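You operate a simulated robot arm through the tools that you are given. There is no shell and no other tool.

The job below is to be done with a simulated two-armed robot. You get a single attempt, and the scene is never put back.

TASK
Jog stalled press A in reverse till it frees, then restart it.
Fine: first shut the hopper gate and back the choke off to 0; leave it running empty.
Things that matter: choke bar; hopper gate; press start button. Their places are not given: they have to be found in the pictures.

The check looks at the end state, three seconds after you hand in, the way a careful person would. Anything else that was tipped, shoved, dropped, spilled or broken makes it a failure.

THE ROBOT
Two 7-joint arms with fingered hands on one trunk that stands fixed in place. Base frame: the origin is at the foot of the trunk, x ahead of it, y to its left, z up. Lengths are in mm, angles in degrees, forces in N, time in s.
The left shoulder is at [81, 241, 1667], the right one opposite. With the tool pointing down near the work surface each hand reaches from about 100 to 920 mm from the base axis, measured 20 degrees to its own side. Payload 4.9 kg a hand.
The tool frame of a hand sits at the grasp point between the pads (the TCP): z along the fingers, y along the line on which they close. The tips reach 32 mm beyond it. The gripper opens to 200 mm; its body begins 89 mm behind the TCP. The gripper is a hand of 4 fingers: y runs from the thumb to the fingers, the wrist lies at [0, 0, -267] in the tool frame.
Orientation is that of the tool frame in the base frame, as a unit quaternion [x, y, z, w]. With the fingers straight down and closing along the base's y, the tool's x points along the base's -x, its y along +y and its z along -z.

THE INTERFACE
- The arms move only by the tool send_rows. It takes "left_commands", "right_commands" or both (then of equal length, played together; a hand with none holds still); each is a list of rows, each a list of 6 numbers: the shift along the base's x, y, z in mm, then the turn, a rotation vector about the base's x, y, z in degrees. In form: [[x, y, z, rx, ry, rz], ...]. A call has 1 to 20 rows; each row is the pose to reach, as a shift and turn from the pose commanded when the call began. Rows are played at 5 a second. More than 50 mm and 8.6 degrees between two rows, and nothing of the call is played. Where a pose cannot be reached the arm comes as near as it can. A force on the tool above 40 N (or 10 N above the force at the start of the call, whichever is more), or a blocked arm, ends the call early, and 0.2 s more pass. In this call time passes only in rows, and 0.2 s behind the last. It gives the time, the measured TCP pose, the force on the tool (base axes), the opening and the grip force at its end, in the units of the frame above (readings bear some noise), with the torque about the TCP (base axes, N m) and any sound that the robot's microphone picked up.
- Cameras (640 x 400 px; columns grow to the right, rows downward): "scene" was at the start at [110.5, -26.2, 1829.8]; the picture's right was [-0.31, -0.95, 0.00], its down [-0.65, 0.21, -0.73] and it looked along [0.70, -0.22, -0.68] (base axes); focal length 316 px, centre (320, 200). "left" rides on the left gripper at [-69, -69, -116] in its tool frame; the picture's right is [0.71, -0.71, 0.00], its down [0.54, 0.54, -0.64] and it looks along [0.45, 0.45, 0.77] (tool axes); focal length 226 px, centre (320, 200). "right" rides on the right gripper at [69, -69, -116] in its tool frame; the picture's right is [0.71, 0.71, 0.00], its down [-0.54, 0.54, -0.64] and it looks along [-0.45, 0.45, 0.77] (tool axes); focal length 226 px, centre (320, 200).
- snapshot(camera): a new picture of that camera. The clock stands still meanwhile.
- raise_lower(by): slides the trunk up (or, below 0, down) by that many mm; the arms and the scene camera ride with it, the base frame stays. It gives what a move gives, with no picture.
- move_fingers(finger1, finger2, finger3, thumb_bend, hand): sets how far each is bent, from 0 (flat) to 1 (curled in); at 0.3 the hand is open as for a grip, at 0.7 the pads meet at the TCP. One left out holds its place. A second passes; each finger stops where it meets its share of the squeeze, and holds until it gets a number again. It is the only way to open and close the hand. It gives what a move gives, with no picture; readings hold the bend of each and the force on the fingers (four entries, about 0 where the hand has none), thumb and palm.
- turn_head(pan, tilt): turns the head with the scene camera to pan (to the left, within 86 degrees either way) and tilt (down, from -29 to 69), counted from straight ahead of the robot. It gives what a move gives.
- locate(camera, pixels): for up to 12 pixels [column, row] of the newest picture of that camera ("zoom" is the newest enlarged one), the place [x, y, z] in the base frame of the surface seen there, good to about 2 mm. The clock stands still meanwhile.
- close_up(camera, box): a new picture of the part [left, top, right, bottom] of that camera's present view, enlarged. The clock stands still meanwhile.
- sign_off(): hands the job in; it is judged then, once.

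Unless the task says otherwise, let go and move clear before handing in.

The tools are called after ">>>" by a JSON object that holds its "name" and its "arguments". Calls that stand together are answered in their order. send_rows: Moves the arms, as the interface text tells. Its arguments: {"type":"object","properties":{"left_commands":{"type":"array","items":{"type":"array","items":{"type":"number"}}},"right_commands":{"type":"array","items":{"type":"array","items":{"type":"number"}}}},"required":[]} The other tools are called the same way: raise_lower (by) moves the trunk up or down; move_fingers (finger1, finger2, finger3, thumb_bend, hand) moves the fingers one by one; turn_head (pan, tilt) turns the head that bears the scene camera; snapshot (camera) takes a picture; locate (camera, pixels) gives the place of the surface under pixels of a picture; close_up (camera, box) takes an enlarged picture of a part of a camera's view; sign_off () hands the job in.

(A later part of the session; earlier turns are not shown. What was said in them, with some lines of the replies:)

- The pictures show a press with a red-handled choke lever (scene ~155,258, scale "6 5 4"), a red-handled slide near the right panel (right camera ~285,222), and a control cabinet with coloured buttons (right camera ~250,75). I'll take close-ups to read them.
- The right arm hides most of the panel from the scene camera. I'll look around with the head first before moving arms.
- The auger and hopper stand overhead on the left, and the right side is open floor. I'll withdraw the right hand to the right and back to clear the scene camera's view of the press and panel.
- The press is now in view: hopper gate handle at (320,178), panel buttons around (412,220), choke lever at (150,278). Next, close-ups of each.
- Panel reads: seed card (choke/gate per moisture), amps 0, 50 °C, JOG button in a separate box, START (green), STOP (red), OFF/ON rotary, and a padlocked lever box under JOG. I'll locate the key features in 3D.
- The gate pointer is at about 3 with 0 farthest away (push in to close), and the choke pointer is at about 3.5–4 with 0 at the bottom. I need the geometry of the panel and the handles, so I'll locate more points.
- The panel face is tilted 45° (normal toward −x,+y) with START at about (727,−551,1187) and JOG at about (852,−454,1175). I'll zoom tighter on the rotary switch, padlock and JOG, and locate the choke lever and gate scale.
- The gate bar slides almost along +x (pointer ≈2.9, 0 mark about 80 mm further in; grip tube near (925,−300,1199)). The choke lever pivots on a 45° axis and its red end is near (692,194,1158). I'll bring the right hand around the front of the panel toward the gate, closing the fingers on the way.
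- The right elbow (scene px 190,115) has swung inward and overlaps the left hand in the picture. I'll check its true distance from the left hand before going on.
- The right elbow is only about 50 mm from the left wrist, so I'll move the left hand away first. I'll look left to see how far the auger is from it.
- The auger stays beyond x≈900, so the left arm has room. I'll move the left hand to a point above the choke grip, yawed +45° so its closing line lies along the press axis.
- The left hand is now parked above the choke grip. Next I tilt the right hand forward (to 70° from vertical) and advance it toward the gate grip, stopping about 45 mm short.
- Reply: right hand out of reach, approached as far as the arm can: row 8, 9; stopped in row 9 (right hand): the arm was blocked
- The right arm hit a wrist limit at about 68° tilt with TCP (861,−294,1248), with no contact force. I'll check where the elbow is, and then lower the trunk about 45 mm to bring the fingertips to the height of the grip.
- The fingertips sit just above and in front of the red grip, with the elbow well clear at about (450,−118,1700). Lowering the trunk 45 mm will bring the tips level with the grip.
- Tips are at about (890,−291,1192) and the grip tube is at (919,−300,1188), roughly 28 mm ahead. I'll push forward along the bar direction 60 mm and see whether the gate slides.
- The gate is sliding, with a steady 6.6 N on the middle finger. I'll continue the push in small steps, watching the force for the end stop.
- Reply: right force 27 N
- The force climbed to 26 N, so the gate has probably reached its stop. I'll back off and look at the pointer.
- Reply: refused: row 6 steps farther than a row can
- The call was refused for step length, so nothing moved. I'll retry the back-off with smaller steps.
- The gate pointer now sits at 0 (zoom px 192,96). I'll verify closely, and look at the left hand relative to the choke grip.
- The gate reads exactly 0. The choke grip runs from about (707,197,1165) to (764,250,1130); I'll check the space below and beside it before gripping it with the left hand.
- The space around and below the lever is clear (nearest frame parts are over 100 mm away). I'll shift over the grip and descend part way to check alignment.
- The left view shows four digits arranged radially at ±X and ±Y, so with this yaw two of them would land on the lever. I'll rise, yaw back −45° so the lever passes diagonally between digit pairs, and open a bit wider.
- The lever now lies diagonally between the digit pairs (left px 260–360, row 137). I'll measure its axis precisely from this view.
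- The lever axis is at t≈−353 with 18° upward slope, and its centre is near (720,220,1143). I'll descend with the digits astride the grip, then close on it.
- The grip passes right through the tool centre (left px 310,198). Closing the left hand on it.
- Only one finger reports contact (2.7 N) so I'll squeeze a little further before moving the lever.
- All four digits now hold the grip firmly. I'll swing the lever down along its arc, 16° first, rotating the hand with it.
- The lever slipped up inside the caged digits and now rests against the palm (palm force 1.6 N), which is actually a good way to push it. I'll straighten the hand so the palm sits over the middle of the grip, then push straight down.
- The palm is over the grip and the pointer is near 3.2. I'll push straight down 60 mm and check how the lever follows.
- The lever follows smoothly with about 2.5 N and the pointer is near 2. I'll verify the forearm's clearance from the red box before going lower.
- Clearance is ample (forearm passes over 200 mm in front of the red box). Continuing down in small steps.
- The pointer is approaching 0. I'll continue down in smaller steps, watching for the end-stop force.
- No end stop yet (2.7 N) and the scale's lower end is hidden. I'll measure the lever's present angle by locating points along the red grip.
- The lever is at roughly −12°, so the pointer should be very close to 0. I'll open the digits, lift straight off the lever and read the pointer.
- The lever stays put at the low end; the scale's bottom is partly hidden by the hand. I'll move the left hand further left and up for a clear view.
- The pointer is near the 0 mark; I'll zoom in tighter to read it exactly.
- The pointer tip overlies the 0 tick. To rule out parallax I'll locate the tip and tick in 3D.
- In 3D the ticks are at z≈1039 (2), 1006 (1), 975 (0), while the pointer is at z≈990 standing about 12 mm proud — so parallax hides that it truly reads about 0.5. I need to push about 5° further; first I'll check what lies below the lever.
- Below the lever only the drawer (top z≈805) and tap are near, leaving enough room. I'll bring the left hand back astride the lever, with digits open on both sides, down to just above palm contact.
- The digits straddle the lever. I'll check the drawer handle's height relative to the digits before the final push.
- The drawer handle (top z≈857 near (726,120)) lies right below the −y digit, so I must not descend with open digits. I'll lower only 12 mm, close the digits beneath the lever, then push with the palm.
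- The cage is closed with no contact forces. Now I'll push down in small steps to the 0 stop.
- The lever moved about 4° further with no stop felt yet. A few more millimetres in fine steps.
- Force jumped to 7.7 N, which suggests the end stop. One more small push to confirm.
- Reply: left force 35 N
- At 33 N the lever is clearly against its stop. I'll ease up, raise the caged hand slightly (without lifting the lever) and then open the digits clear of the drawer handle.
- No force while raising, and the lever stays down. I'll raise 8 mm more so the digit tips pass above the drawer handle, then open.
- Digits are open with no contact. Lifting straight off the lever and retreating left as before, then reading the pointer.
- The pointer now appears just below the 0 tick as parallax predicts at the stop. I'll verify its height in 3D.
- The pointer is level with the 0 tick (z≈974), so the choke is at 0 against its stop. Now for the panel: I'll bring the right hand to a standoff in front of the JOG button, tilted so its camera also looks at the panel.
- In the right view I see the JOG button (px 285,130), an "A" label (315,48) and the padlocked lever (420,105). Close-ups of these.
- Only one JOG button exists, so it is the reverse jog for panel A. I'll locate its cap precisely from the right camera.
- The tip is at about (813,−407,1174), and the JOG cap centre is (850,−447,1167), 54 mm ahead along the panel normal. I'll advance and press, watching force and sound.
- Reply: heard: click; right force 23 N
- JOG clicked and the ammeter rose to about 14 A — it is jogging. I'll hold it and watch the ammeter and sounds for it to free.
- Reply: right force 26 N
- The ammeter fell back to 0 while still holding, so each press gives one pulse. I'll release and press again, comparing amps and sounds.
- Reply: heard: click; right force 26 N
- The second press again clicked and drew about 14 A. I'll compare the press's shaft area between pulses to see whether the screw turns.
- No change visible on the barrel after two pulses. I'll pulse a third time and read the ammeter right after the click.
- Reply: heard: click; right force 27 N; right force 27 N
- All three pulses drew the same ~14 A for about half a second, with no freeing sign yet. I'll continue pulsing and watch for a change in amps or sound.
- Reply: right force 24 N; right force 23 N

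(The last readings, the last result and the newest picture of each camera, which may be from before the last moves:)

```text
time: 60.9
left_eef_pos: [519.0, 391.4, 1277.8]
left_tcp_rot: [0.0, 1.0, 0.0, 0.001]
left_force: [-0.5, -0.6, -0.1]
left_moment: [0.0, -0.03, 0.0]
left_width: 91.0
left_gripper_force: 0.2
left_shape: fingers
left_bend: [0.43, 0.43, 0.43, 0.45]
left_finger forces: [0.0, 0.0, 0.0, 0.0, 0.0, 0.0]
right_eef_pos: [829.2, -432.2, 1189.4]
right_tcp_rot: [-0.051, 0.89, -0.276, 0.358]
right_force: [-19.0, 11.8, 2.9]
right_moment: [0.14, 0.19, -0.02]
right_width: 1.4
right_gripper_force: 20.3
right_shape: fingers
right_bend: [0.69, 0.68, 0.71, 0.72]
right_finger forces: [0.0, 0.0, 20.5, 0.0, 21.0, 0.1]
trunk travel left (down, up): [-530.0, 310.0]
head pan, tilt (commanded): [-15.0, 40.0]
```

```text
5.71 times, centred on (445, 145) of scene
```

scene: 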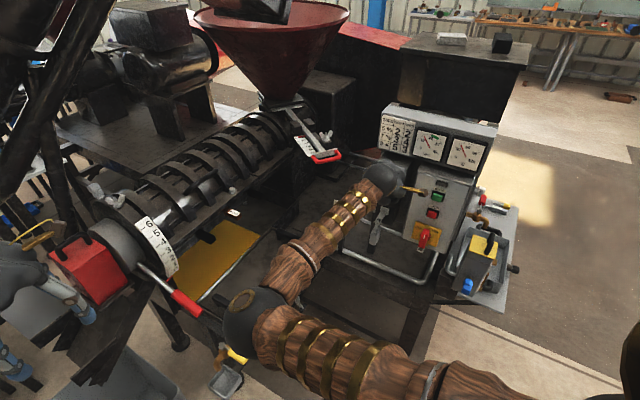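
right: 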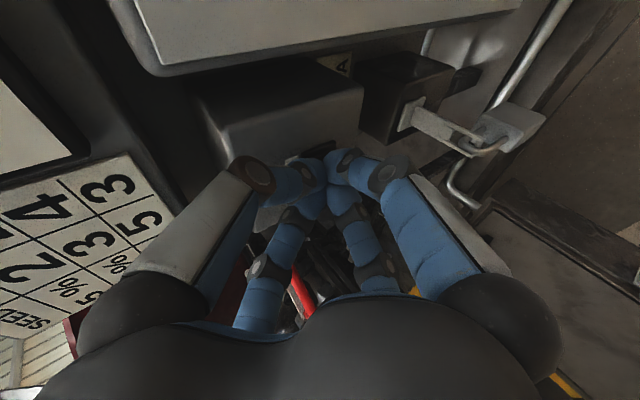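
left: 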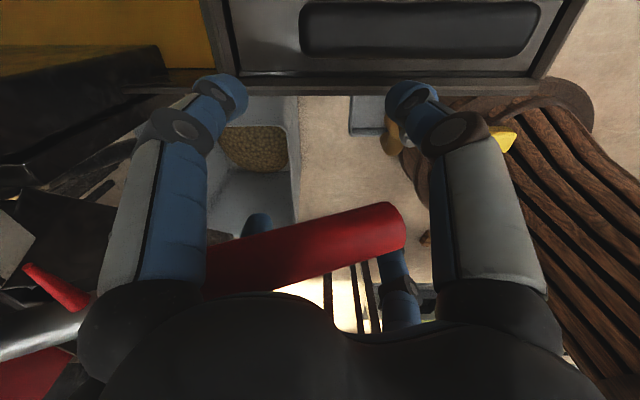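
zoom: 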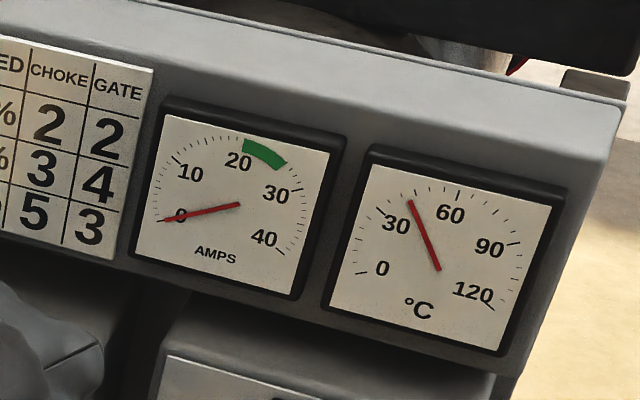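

No click was heard those two times — the quick release probably didn't let the button come out. I'll do a full release, then a separate press.

>>> {"name": "send_rows", "arguments": {"right_commands": [[-7, 7.1, 0, 0, 0, 0], [-14, 14.3, 0, 0, 0, 0], [-14, 14.3, 0, 0, 0, 0]]}}

>>> {"name": "snapshot", "arguments": {"camera": "right"}}

>>> {"name": "send_rows", "arguments": {"right_commands": [[7, -7.1, 0, 0, 0, 0], [11, -11.2, 0, 0, 0, 0], [14, -14.3, 0, 0, 0, 0]]}}

>>> {"name": "close_up", "arguments": {"camera": "scene", "box": [400, 110, 490, 180]}}

```text
time: 61.7
left_eef_pos: [521.3, 389.7, 1276.0]
left_tcp_rot: [-0.001, 1.0, 0.001, 0.0]
left_force: [0.3, 0.3, 0.0]
left_moment: [-0.01, -0.03, 0.0]
left_width: 91.0
left_gripper_force: 0.0
left_shape: fingers
left_bend: [0.43, 0.43, 0.43, 0.45]
left_finger forces: [0.1, 0.1, 0.0, 0.0, 0.0, 0.0]
right_eef_pos: [818.3, -420.6, 1187.6]
right_tcp_rot: [-0.05, 0.891, -0.277, 0.356]
right_force: [0.5, 0.7, -0.8]
right_moment: [0.01, 0.01, -0.03]
right_width: 1.9
right_gripper_force: 0.0
right_shape: fingers
right_bend: [0.69, 0.69, 0.69, 0.7]
right_finger forces: [0.1, 0.0, 0.0, 0.0, 0.0, 0.0]
trunk travel left (down, up): [-530.0, 310.0]
head pan, tilt (commanded): [-15.0, 40.0]
```

```text
taken
```

right: 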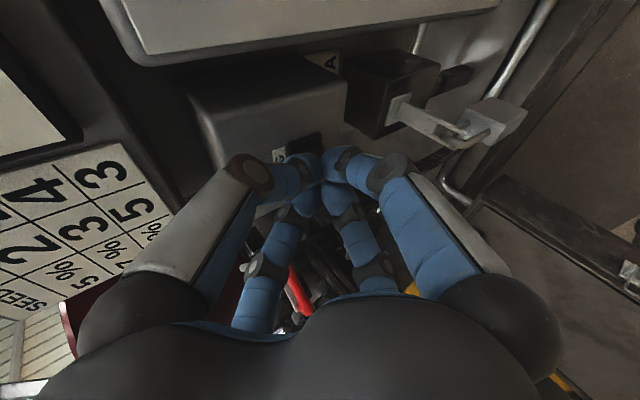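

```text
time: 62.5
left_eef_pos: [518.4, 390.6, 1278.2]
left_tcp_rot: [0.0, 1.0, -0.001, 0.001]
left_force: [0.0, 1.1, 0.2]
left_moment: [0.02, 0.01, 0.02]
left_width: 91.0
left_gripper_force: 0.1
left_shape: fingers
left_bend: [0.43, 0.43, 0.43, 0.45]
left_finger forces: [0.0, 0.1, 0.0, 0.0, 0.0, 0.0]
right_eef_pos: [830.9, -433.5, 1189.5]
right_tcp_rot: [-0.051, 0.891, -0.275, 0.358]
right_force: [-19.4, 13.5, 3.2]
right_moment: [0.14, 0.24, 0.01]
right_width: 1.2
right_gripper_force: 19.7
right_shape: fingers
right_bend: [0.69, 0.68, 0.71, 0.72]
right_finger forces: [0.1, 0.1, 20.3, 0.1, 19.5, 0.0]
trunk travel left (down, up): [-530.0, 310.0]
head pan, tilt (commanded): [-15.0, 40.0]
heard: click
```

```text
5.71 times, centred on (445, 145) of scene
```

zoom: 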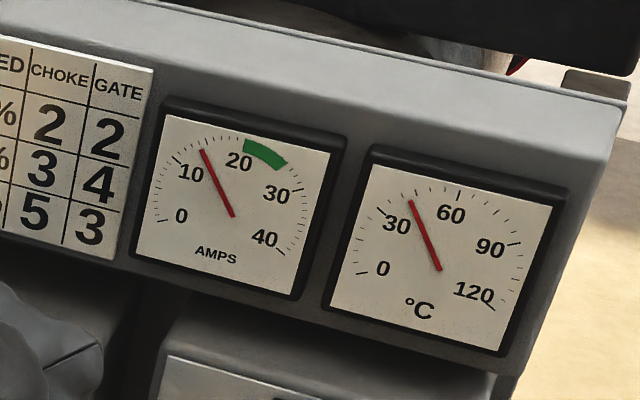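

Four clicks so far with the same 14 A reading. Before deciding, I'll look for any visible sign of the screw (shaft end, motor coupling) around the press.

>>> {"name": "close_up", "arguments": {"camera": "scene", "box": [60, 0, 340, 180]}}

>>> {"name": "snapshot", "arguments": {"camera": "left"}}

>>> {"name": "close_up", "arguments": {"camera": "right", "box": [200, 200, 440, 340]}}

>>> {"name": "turn_head", "arguments": {"pan": 10, "tilt": 20}}

>>> {"name": "snapshot", "arguments": {"camera": "scene"}}

```text
2.22 times, centred on (200, 90) of scene
```

zoom: 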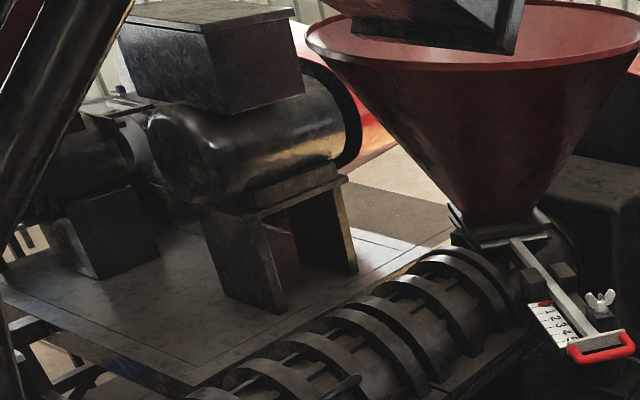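

```text
taken
```

left: 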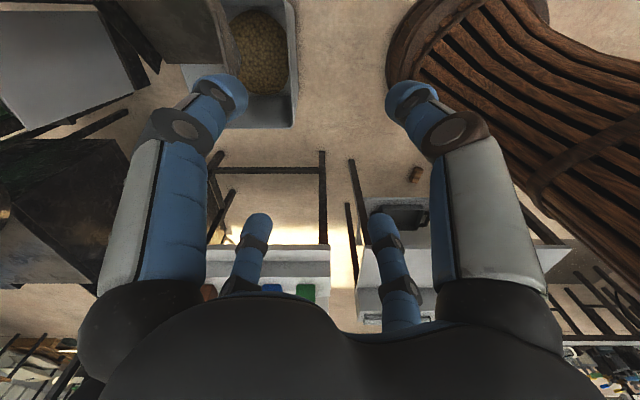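

```text
2.67 times, centred on (320, 270) of right
```

zoom: 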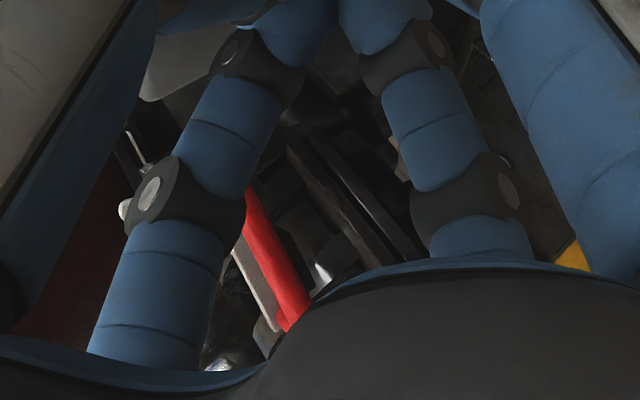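

```text
time: 63.4
left_eef_pos: [517.5, 391.5, 1276.1]
left_tcp_rot: [0.0, 1.0, -0.001, 0.0]
left_force: [-1.6, 0.8, 0.1]
left_moment: [0.02, 0.0, 0.0]
left_width: 91.0
left_gripper_force: 0.1
left_shape: fingers
left_bend: [0.43, 0.43, 0.43, 0.45]
left_finger forces: [0.1, 0.0, 0.1, 0.1, 0.1, 0.0]
right_eef_pos: [831.3, -431.5, 1189.7]
right_tcp_rot: [-0.05, 0.891, -0.276, 0.358]
right_force: [-18.6, 15.1, 3.6]
right_moment: [0.14, 0.15, 0.13]
right_width: 1.5
right_gripper_force: 20.4
right_shape: fingers
right_bend: [0.69, 0.68, 0.71, 0.72]
right_finger forces: [0.1, 0.1, 22.0, 0.0, 19.5, 0.0]
trunk travel left (down, up): [-530.0, 310.0]
head pan, tilt (commanded): [10.0, 20.0]
```

```text
taken
```

scene: 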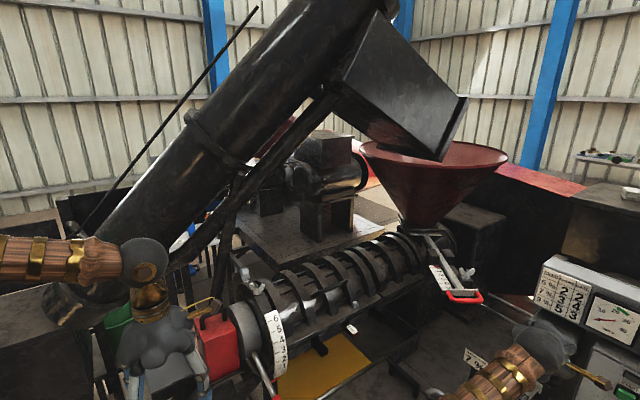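

No rotating part is visible from here. I'll give further jog pulses with full release between them and keep checking the ammeter.

>>> {"name": "turn_head", "arguments": {"pan": -20, "tilt": 38}}

>>> {"name": "send_rows", "arguments": {"right_commands": [[-7, 7.1, 0, 0, 0, 0], [-14, 14.3, 0, 0, 0, 0], [-14, 14.3, 0, 0, 0, 0], [-14, 14.3, 0, 0, 0, 0], [-7, 7.1, 0, 0, 0, 0], [-3, 3.1, 0, 0, 0, 0], [0, 0, 0, 0, 0, 0]]}}

>>> {"name": "close_up", "arguments": {"camera": "scene", "box": [380, 90, 540, 280]}}

>>> {"name": "send_rows", "arguments": {"right_commands": [[-7, 7.1, 0, 0, 0, 0], [-14, 14.3, 0, 0, 0, 0], [-14, 14.3, 0, 0, 0, 0], [-14, 14.3, 0, 0, 0, 0], [-7, 7.1, 0, 0, 0, 0], [-3, 3.1, 0, 0, 0, 0], [0, 0, 0, 0, 0, 0]]}}

>>> {"name": "close_up", "arguments": {"camera": "scene", "box": [380, 90, 540, 280]}}

```text
time: 64.3
left_eef_pos: [518.3, 391.0, 1276.1]
left_tcp_rot: [0.0, 1.0, -0.001, 0.0]
left_force: [-0.2, 0.0, -0.4]
left_moment: [-0.01, -0.01, -0.02]
left_width: 90.6
left_gripper_force: 0.1
left_shape: fingers
left_bend: [0.43, 0.43, 0.43, 0.45]
left_finger forces: [0.0, 0.0, 0.0, 0.0, 0.1, 0.0]
right_eef_pos: [829.9, -432.1, 1188.9]
right_tcp_rot: [-0.05, 0.891, -0.276, 0.357]
right_force: [-17.7, 14.9, 4.2]
right_moment: [0.15, 0.16, 0.18]
right_width: 1.0
right_gripper_force: 20.6
right_shape: fingers
right_bend: [0.69, 0.68, 0.71, 0.72]
right_finger forces: [0.1, 0.0, 22.2, 0.0, 18.9, 0.0]
trunk travel left (down, up): [-530.0, 310.0]
head pan, tilt (commanded): [-20.0, 38.0]
```

```text
time: 65.9
left_eef_pos: [518.8, 390.5, 1277.0]
left_tcp_rot: [0.0, 1.0, -0.002, 0.001]
left_force: [-0.4, 0.4, -0.7]
left_moment: [-0.01, 0.01, 0.01]
left_width: 90.9
left_gripper_force: 0.1
left_shape: fingers
left_bend: [0.43, 0.43, 0.43, 0.45]
left_finger forces: [0.0, 0.0, 0.1, 0.1, 0.0, 0.1]
right_eef_pos: [830.2, -431.8, 1188.4]
right_tcp_rot: [-0.052, 0.891, -0.276, 0.357]
right_force: [-18.5, 13.1, 1.5]
right_moment: [0.15, 0.22, 0.03]
right_width: 1.4
right_gripper_force: 20.8
right_shape: fingers
right_bend: [0.69, 0.68, 0.71, 0.72]
right_finger forces: [0.1, 0.0, 20.0, 0.1, 20.8, 0.1]
trunk travel left (down, up): [-530.0, 310.0]
head pan, tilt (commanded): [-20.0, 38.0]
heard: click
```

```text
2.11 times, centred on (460, 185) of scene
```

zoom: 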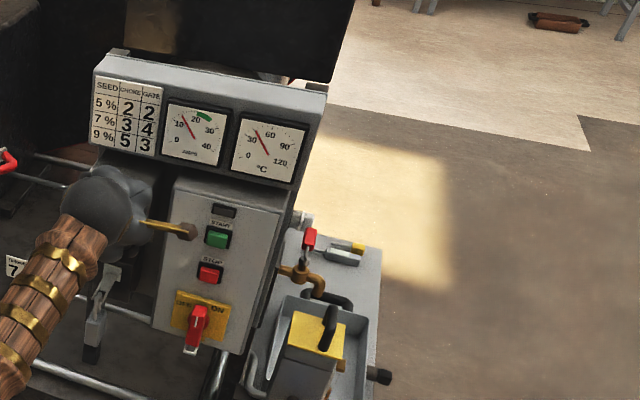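

```text
time: 67.5
left_eef_pos: [519.9, 390.9, 1278.3]
left_tcp_rot: [0.0, 1.0, -0.001, 0.001]
left_force: [0.5, 1.1, 0.1]
left_moment: [0.01, 0.04, 0.02]
left_width: 90.5
left_gripper_force: 0.0
left_shape: fingers
left_bend: [0.43, 0.43, 0.43, 0.45]
left_finger forces: [0.0, 0.1, 0.0, 0.0, 0.0, 0.0]
right_eef_pos: [830.1, -431.9, 1189.3]
right_tcp_rot: [-0.051, 0.891, -0.277, 0.357]
right_force: [-21.5, 13.6, 1.7]
right_moment: [0.13, 0.24, 0.02]
right_width: 1.1
right_gripper_force: 21.7
right_shape: fingers
right_bend: [0.69, 0.68, 0.71, 0.72]
right_finger forces: [0.1, 0.1, 21.4, 0.0, 22.4, 0.1]
trunk travel left (down, up): [-530.0, 310.0]
head pan, tilt (commanded): [-20.0, 38.0]
heard: click
```

```text
2.11 times, centred on (460, 185) of scene
```

zoom: 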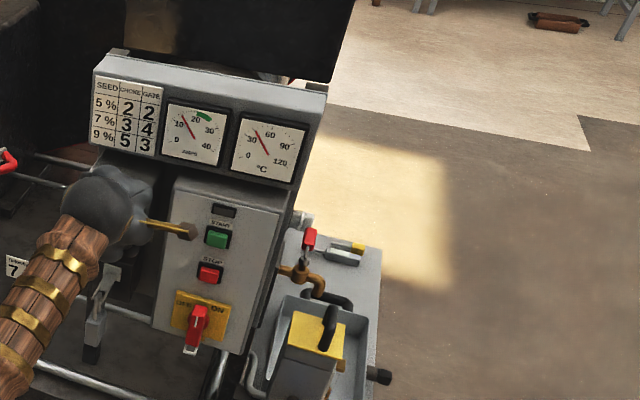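

Six clicks have been given with a constant 14 A reverse-jog draw, so I'll now back off JOG and move to a standoff in front of START, checking alignment before pressing.

>>> {"name": "send_rows", "arguments": {"right_commands": [[-20, 20.4, 5, 0, 0, 0], [-42, 42.8, 10, 0, 0, 0], [-72, 17, 13, 0, 0, 0], [-103, -9.5, 16, 0, 0, 0], [-134, -36, 18, 0, 0, 0], [-164.7, -62.8, 20, 0, 0, 0]]}}

>>> {"name": "snapshot", "arguments": {"camera": "right"}}

>>> {"name": "close_up", "arguments": {"camera": "scene", "box": [380, 90, 540, 280]}}

```text
time: 68.9
left_eef_pos: [521.4, 388.8, 1276.7]
left_tcp_rot: [0.0, 1.0, 0.0, 0.0]
left_force: [-0.3, 0.2, 0.4]
left_moment: [0.03, -0.03, 0.01]
left_width: 90.7
left_gripper_force: 0.0
left_shape: fingers
left_bend: [0.43, 0.43, 0.43, 0.45]
left_finger forces: [0.0, 0.0, 0.0, 0.0, 0.0, 0.0]
right_eef_pos: [668.0, -498.2, 1207.9]
right_tcp_rot: [-0.051, 0.891, -0.275, 0.357]
right_force: [0.5, -1.2, 0.5]
right_moment: [-0.01, 0.03, 0.05]
right_width: 1.7
right_gripper_force: 0.1
right_shape: fingers
right_bend: [0.69, 0.69, 0.69, 0.7]
right_finger forces: [0.1, 0.0, 0.0, 0.0, 0.0, 0.0]
trunk travel left (down, up): [-530.0, 310.0]
head pan, tilt (commanded): [-20.0, 38.0]
```

```text
taken
```

right: 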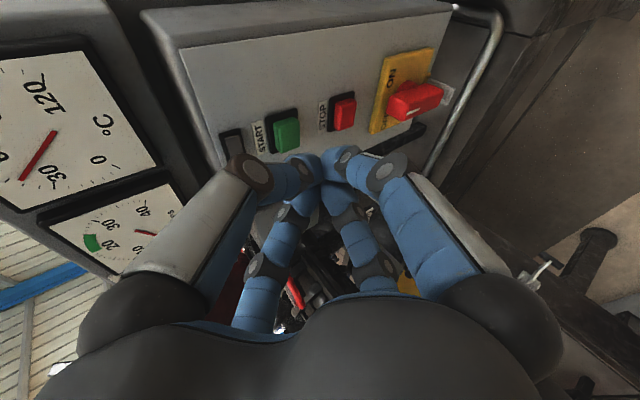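

```text
2.11 times, centred on (460, 185) of scene
```

zoom: 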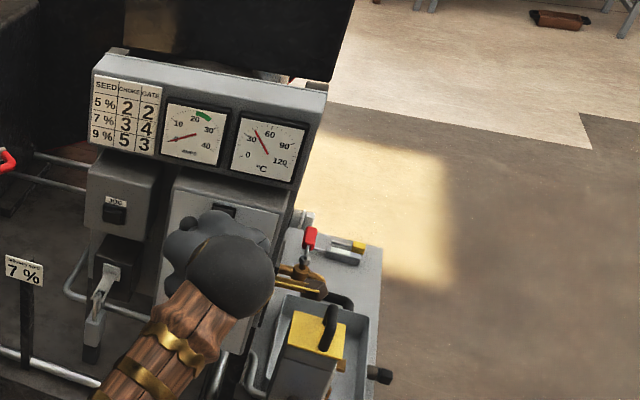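

From the right camera the START cap is at (285,135). I'll locate it exactly and also check the clearance between the hand's brass bracket and the oil tap beside the panel.

>>> {"name": "locate", "arguments": {"camera": "right", "pixels": [[287, 135], [279, 128], [297, 128], [285, 148], [343, 112], [240, 150], [410, 100], [315, 158]]}}

>>> {"name": "locate", "arguments": {"camera": "zoom", "pixels": [[322, 288], [290, 275], [310, 240], [310, 265], [240, 270], [330, 320]]}}

```text
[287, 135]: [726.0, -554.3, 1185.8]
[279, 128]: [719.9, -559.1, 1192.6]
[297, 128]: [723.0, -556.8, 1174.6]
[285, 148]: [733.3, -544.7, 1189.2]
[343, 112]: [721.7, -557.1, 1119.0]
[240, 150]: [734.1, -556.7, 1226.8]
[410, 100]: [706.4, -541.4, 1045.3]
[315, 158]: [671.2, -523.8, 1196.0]
```

```text
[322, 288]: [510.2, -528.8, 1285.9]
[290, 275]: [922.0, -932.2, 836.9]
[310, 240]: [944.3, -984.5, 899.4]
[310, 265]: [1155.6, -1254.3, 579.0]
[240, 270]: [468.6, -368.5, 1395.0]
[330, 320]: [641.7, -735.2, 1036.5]
```

START cap centre is (726,−552,1184), about 54 mm ahead along the normal and well centred. Pressing START now.

>>> {"name": "send_rows", "arguments": {"right_commands": [[14, -14.3, -1, 0, 0, 0], [28, -28.6, -3, 0, 0, 0], [35, -35.7, -3, 0, 0, 0], [39.2, -40, -3, 0, 0, 0], [42, -42.8, -3, 0, 0, 0]]}}

>>> {"name": "snapshot", "arguments": {"camera": "right"}}

>>> {"name": "close_up", "arguments": {"camera": "scene", "box": [400, 90, 480, 180]}}

```text
time: 70.1
left_eef_pos: [518.7, 390.0, 1277.3]
left_tcp_rot: [0.0, 1.0, -0.001, 0.001]
left_force: [-0.2, -0.4, -0.8]
left_moment: [0.02, -0.03, 0.01]
left_width: 90.8
left_gripper_force: 0.0
left_shape: fingers
left_bend: [0.43, 0.43, 0.43, 0.45]
left_finger forces: [0.0, 0.0, 0.0, 0.1, 0.0, 0.0]
right_eef_pos: [707.3, -538.9, 1207.6]
right_tcp_rot: [-0.051, 0.89, -0.277, 0.358]
right_force: [-18.2, 13.8, 4.0]
right_moment: [0.15, 0.17, 0.08]
right_width: 1.2
right_gripper_force: 20.0
right_shape: fingers
right_bend: [0.69, 0.68, 0.71, 0.72]
right_finger forces: [0.1, 0.0, 20.6, 0.0, 18.8, 0.1]
trunk travel left (down, up): [-530.0, 310.0]
head pan, tilt (commanded): [-20.0, 38.0]
heard: click
```

```text
taken
```

right: 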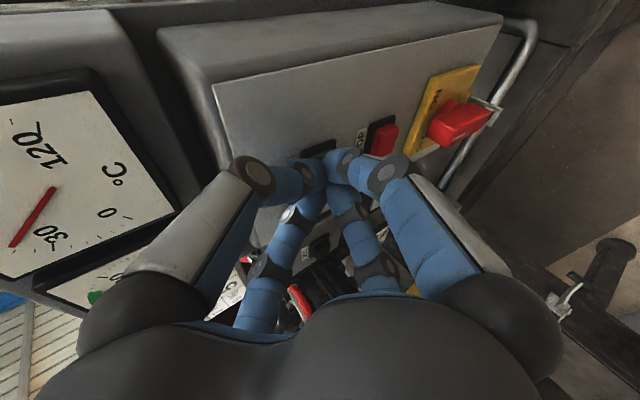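

```text
4.44 times, centred on (440, 135) of scene
```

zoom: 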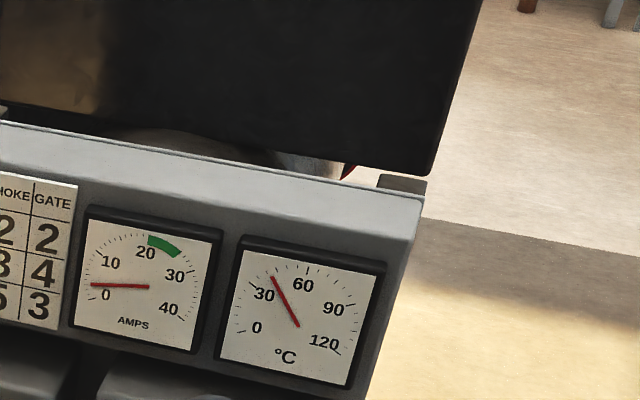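

START clicked and the ammeter needle has left zero (about 3). I'll release, back off, and see whether the current settles.

>>> {"name": "send_rows", "arguments": {"right_commands": [[-14, 14.3, 0, 0, 0, 0], [-35, 35.7, 5, 0, 0, 0], [-60, 60, 15, 0, 0, 0], [-90, 85, 25, 0, 0, 0]]}}

>>> {"name": "close_up", "arguments": {"camera": "scene", "box": [400, 90, 480, 180]}}

>>> {"name": "close_up", "arguments": {"camera": "scene", "box": [380, 90, 540, 280]}}

```text
time: 71.1
left_eef_pos: [522.1, 389.2, 1276.0]
left_tcp_rot: [0.001, 1.0, 0.0, -0.001]
left_force: [0.1, -0.3, 0.8]
left_moment: [-0.01, 0.01, -0.05]
left_width: 90.5
left_gripper_force: 0.1
left_shape: fingers
left_bend: [0.43, 0.43, 0.43, 0.45]
left_finger forces: [0.0, 0.1, 0.0, 0.1, 0.1, 0.0]
right_eef_pos: [619.1, -456.3, 1228.6]
right_tcp_rot: [-0.05, 0.891, -0.276, 0.357]
right_force: [-0.1, 0.6, 0.1]
right_moment: [0.01, -0.02, -0.02]
right_width: 1.9
right_gripper_force: 0.1
right_shape: fingers
right_bend: [0.69, 0.69, 0.69, 0.7]
right_finger forces: [0.0, 0.0, 0.1, 0.0, 0.0, 0.1]
trunk travel left (down, up): [-530.0, 310.0]
head pan, tilt (commanded): [-20.0, 38.0]
```

```text
4.44 times, centred on (440, 135) of scene
```

zoom: 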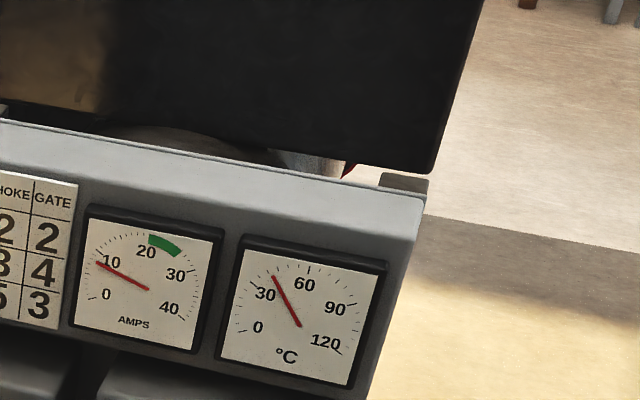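

```text
2.11 times, centred on (460, 185) of scene
```

zoom: 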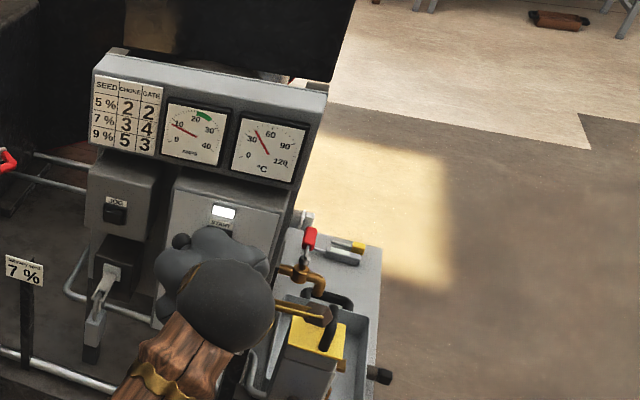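

The run lamp above START is lit and the ammeter reads about 8 A. I'll retreat the right hand further and check that the current stays steady.

>>> {"name": "send_rows", "arguments": {"right_commands": [[-25, 10, 25, 3, 3, 0], [-50, 15, 50, 8, 8, 0], [-75, 15, 80, 13, 13, 0], [-95, 5, 110, 18, 18, 0], [-110, -15, 140, 23, 23, 0], [-120, -45, 165, 28, 28, 0], [-130, -80, 185, 33, 33, 0], [-140, -120, 200, 37, 37, 0]]}}

>>> {"name": "close_up", "arguments": {"camera": "scene", "box": [380, 90, 540, 280]}}

>>> {"name": "snapshot", "arguments": {"camera": "scene"}}

```text
time: 72.9
left_eef_pos: [522.0, 385.6, 1277.5]
left_tcp_rot: [0.001, 1.0, 0.001, 0.0]
left_force: [0.3, -0.5, 0.0]
left_moment: [0.06, -0.04, -0.02]
left_width: 90.7
left_gripper_force: 0.0
left_shape: fingers
left_bend: [0.43, 0.43, 0.43, 0.45]
left_finger forces: [0.0, 0.0, 0.1, 0.0, 0.0, 0.0]
right_eef_pos: [479.4, -579.9, 1427.7]
right_tcp_rot: [-0.019, 0.997, 0.048, 0.058]
right_force: [-0.9, -0.6, -1.1]
right_moment: [0.07, -0.02, 0.0]
right_width: 1.9
right_gripper_force: 0.1
right_shape: fingers
right_bend: [0.69, 0.69, 0.69, 0.7]
right_finger forces: [0.1, 0.1, 0.0, 0.1, 0.1, 0.1]
trunk travel left (down, up): [-530.0, 310.0]
head pan, tilt (commanded): [-20.0, 38.0]
```

```text
2.11 times, centred on (460, 185) of scene
```

zoom: 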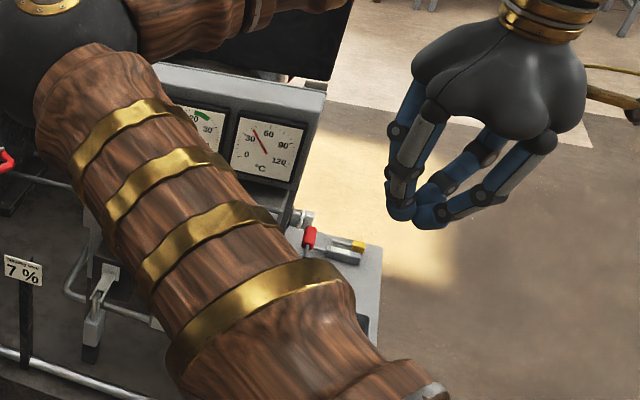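

```text
taken
```

scene: 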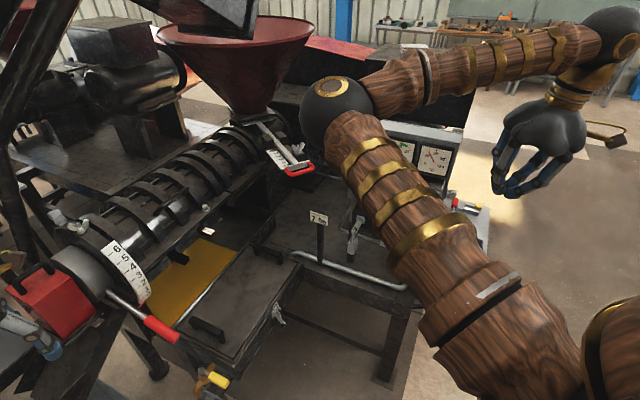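

The arm hides the ammeter here; I'll withdraw the right hand farther to the right, where the panel was visible earlier.

>>> {"name": "send_rows", "arguments": {"right_commands": [[-10, -40, 15, 0, 0, 0], [-20, -80, 30, 0, 0, 0], [-35, -120, 40, 0, 0, 0], [-50, -160, 45, 0, 0, 0], [-70, -200, 45, 0, 0, 0]]}}

>>> {"name": "snapshot", "arguments": {"camera": "scene"}}

>>> {"name": "close_up", "arguments": {"camera": "scene", "box": [360, 100, 480, 250]}}

```text
time: 74.1
left_eef_pos: [520.8, 385.5, 1278.0]
left_tcp_rot: [0.0, 1.0, 0.001, 0.002]
left_force: [0.0, -0.2, 0.6]
left_moment: [0.03, -0.01, 0.0]
left_width: 90.9
left_gripper_force: 0.1
left_shape: fingers
left_bend: [0.43, 0.43, 0.43, 0.45]
left_finger forces: [0.0, 0.1, 0.0, 0.1, 0.0, 0.0]
right_eef_pos: [408.1, -779.7, 1472.8]
right_tcp_rot: [-0.02, 0.997, 0.048, 0.059]
right_force: [0.1, 0.3, 0.4]
right_moment: [0.05, 0.05, 0.01]
right_width: 2.1
right_gripper_force: 0.0
right_shape: fingers
right_bend: [0.69, 0.69, 0.69, 0.7]
right_finger forces: [0.0, 0.0, 0.0, 0.0, 0.0, 0.0]
trunk travel left (down, up): [-530.0, 310.0]
head pan, tilt (commanded): [-20.0, 38.0]
```

```text
taken
```

scene: 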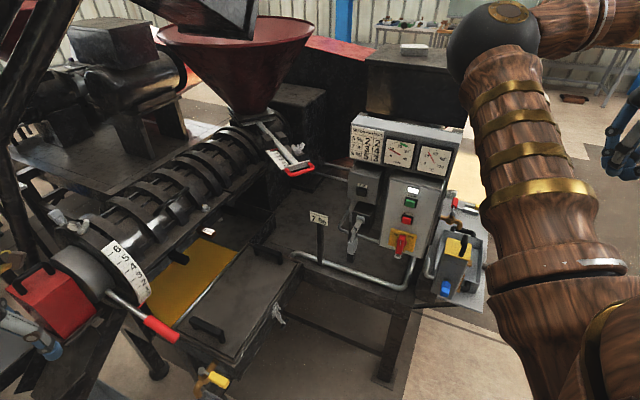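

```text
2.67 times, centred on (420, 175) of scene
```

zoom: 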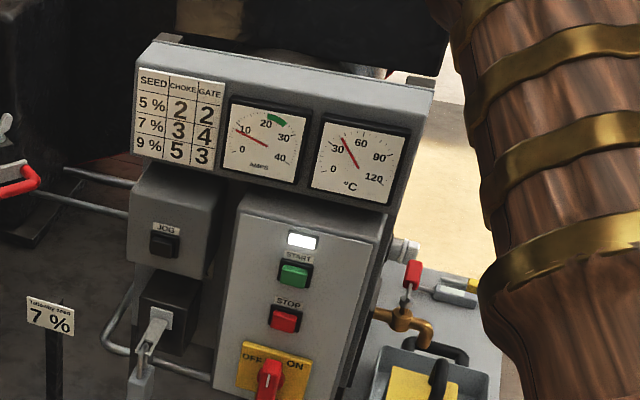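

The press is running: lamp lit, steady ≈9 A no-load. I'll verify once more that the gate and choke are still at 0 and nothing is disturbed.

>>> {"name": "close_up", "arguments": {"camera": "scene", "box": [245, 110, 325, 180]}}

>>> {"name": "close_up", "arguments": {"camera": "scene", "box": [40, 200, 220, 380]}}

>>> {"name": "close_up", "arguments": {"camera": "scene", "box": [120, 280, 165, 330]}}

>>> {"name": "close_up", "arguments": {"camera": "scene", "box": [385, 125, 465, 190]}}

```text
5.71 times, centred on (285, 145) of scene
```

zoom: 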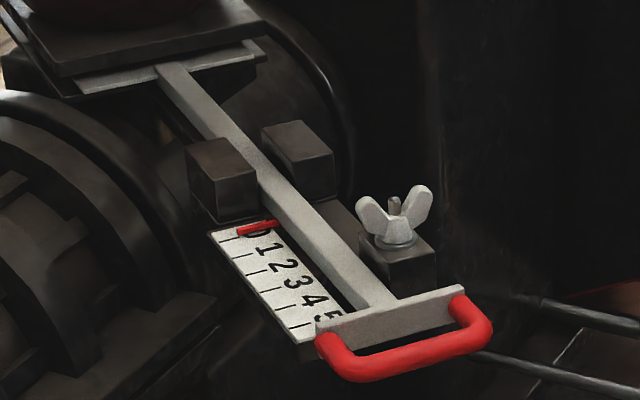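

```text
2.22 times, centred on (130, 290) of scene
```

zoom: 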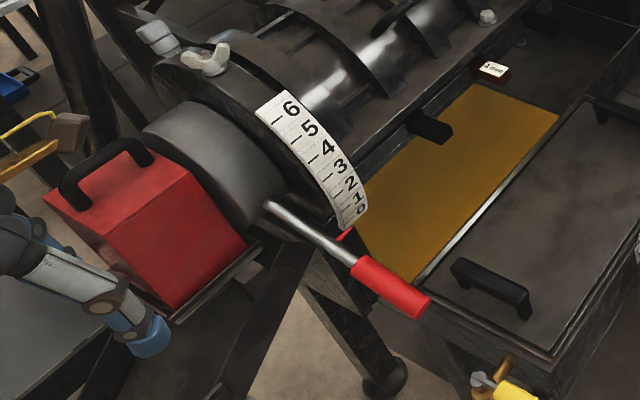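

```text
8.00 times, centred on (142, 305) of scene
```

zoom: 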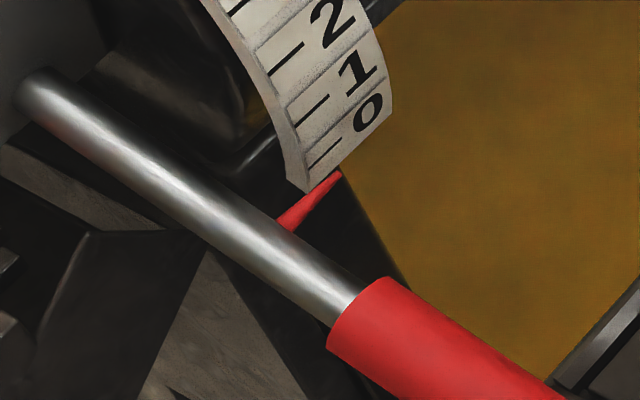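

```text
6.15 times, centred on (425, 158) of scene
```

zoom: 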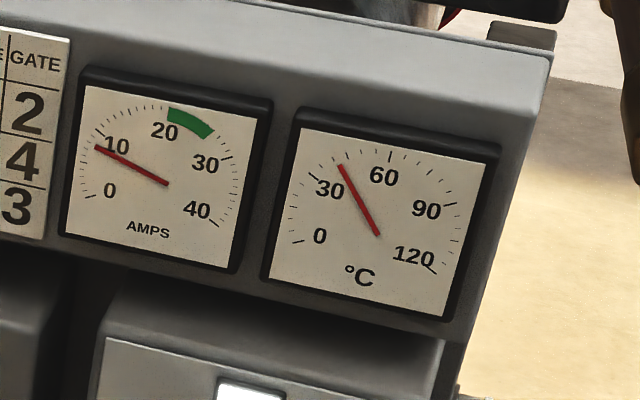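

The gate pointer is on 0, the choke lever is at its 0 stop, the run lamp is lit and the ammeter holds at about 8.5 A. Both hands are clear and nothing looks disturbed, so I'm handing in.

>>> {"name": "sign_off", "arguments": {}}

```text
The job is handed in.
```

Press A is running again, empty, with the hopper gate shut and the choke backed off to 0. I've handed the job in.

- **Hopper gate:** I pushed it in to its stop and the pointer reads 0.
- **Choke:** The lever is hard against its stop at 0. My first push only looked like 0 from the camera's angle and was really about 0.5, so I went back and pushed it the rest of the way.
- **Reverse jog:** I gave six pulses with the JOG button. Each drew about 14 A for roughly half a second. No moving part was visible, so I couldn't see it free; the clean restart is the evidence that it did.
- **Restart:** One press of START lit the run lamp. The ammeter held at about 8.5 A for the few seconds I watched it.

I saw nothing tipped, moved or spilled, and both hands were clear of the machine.
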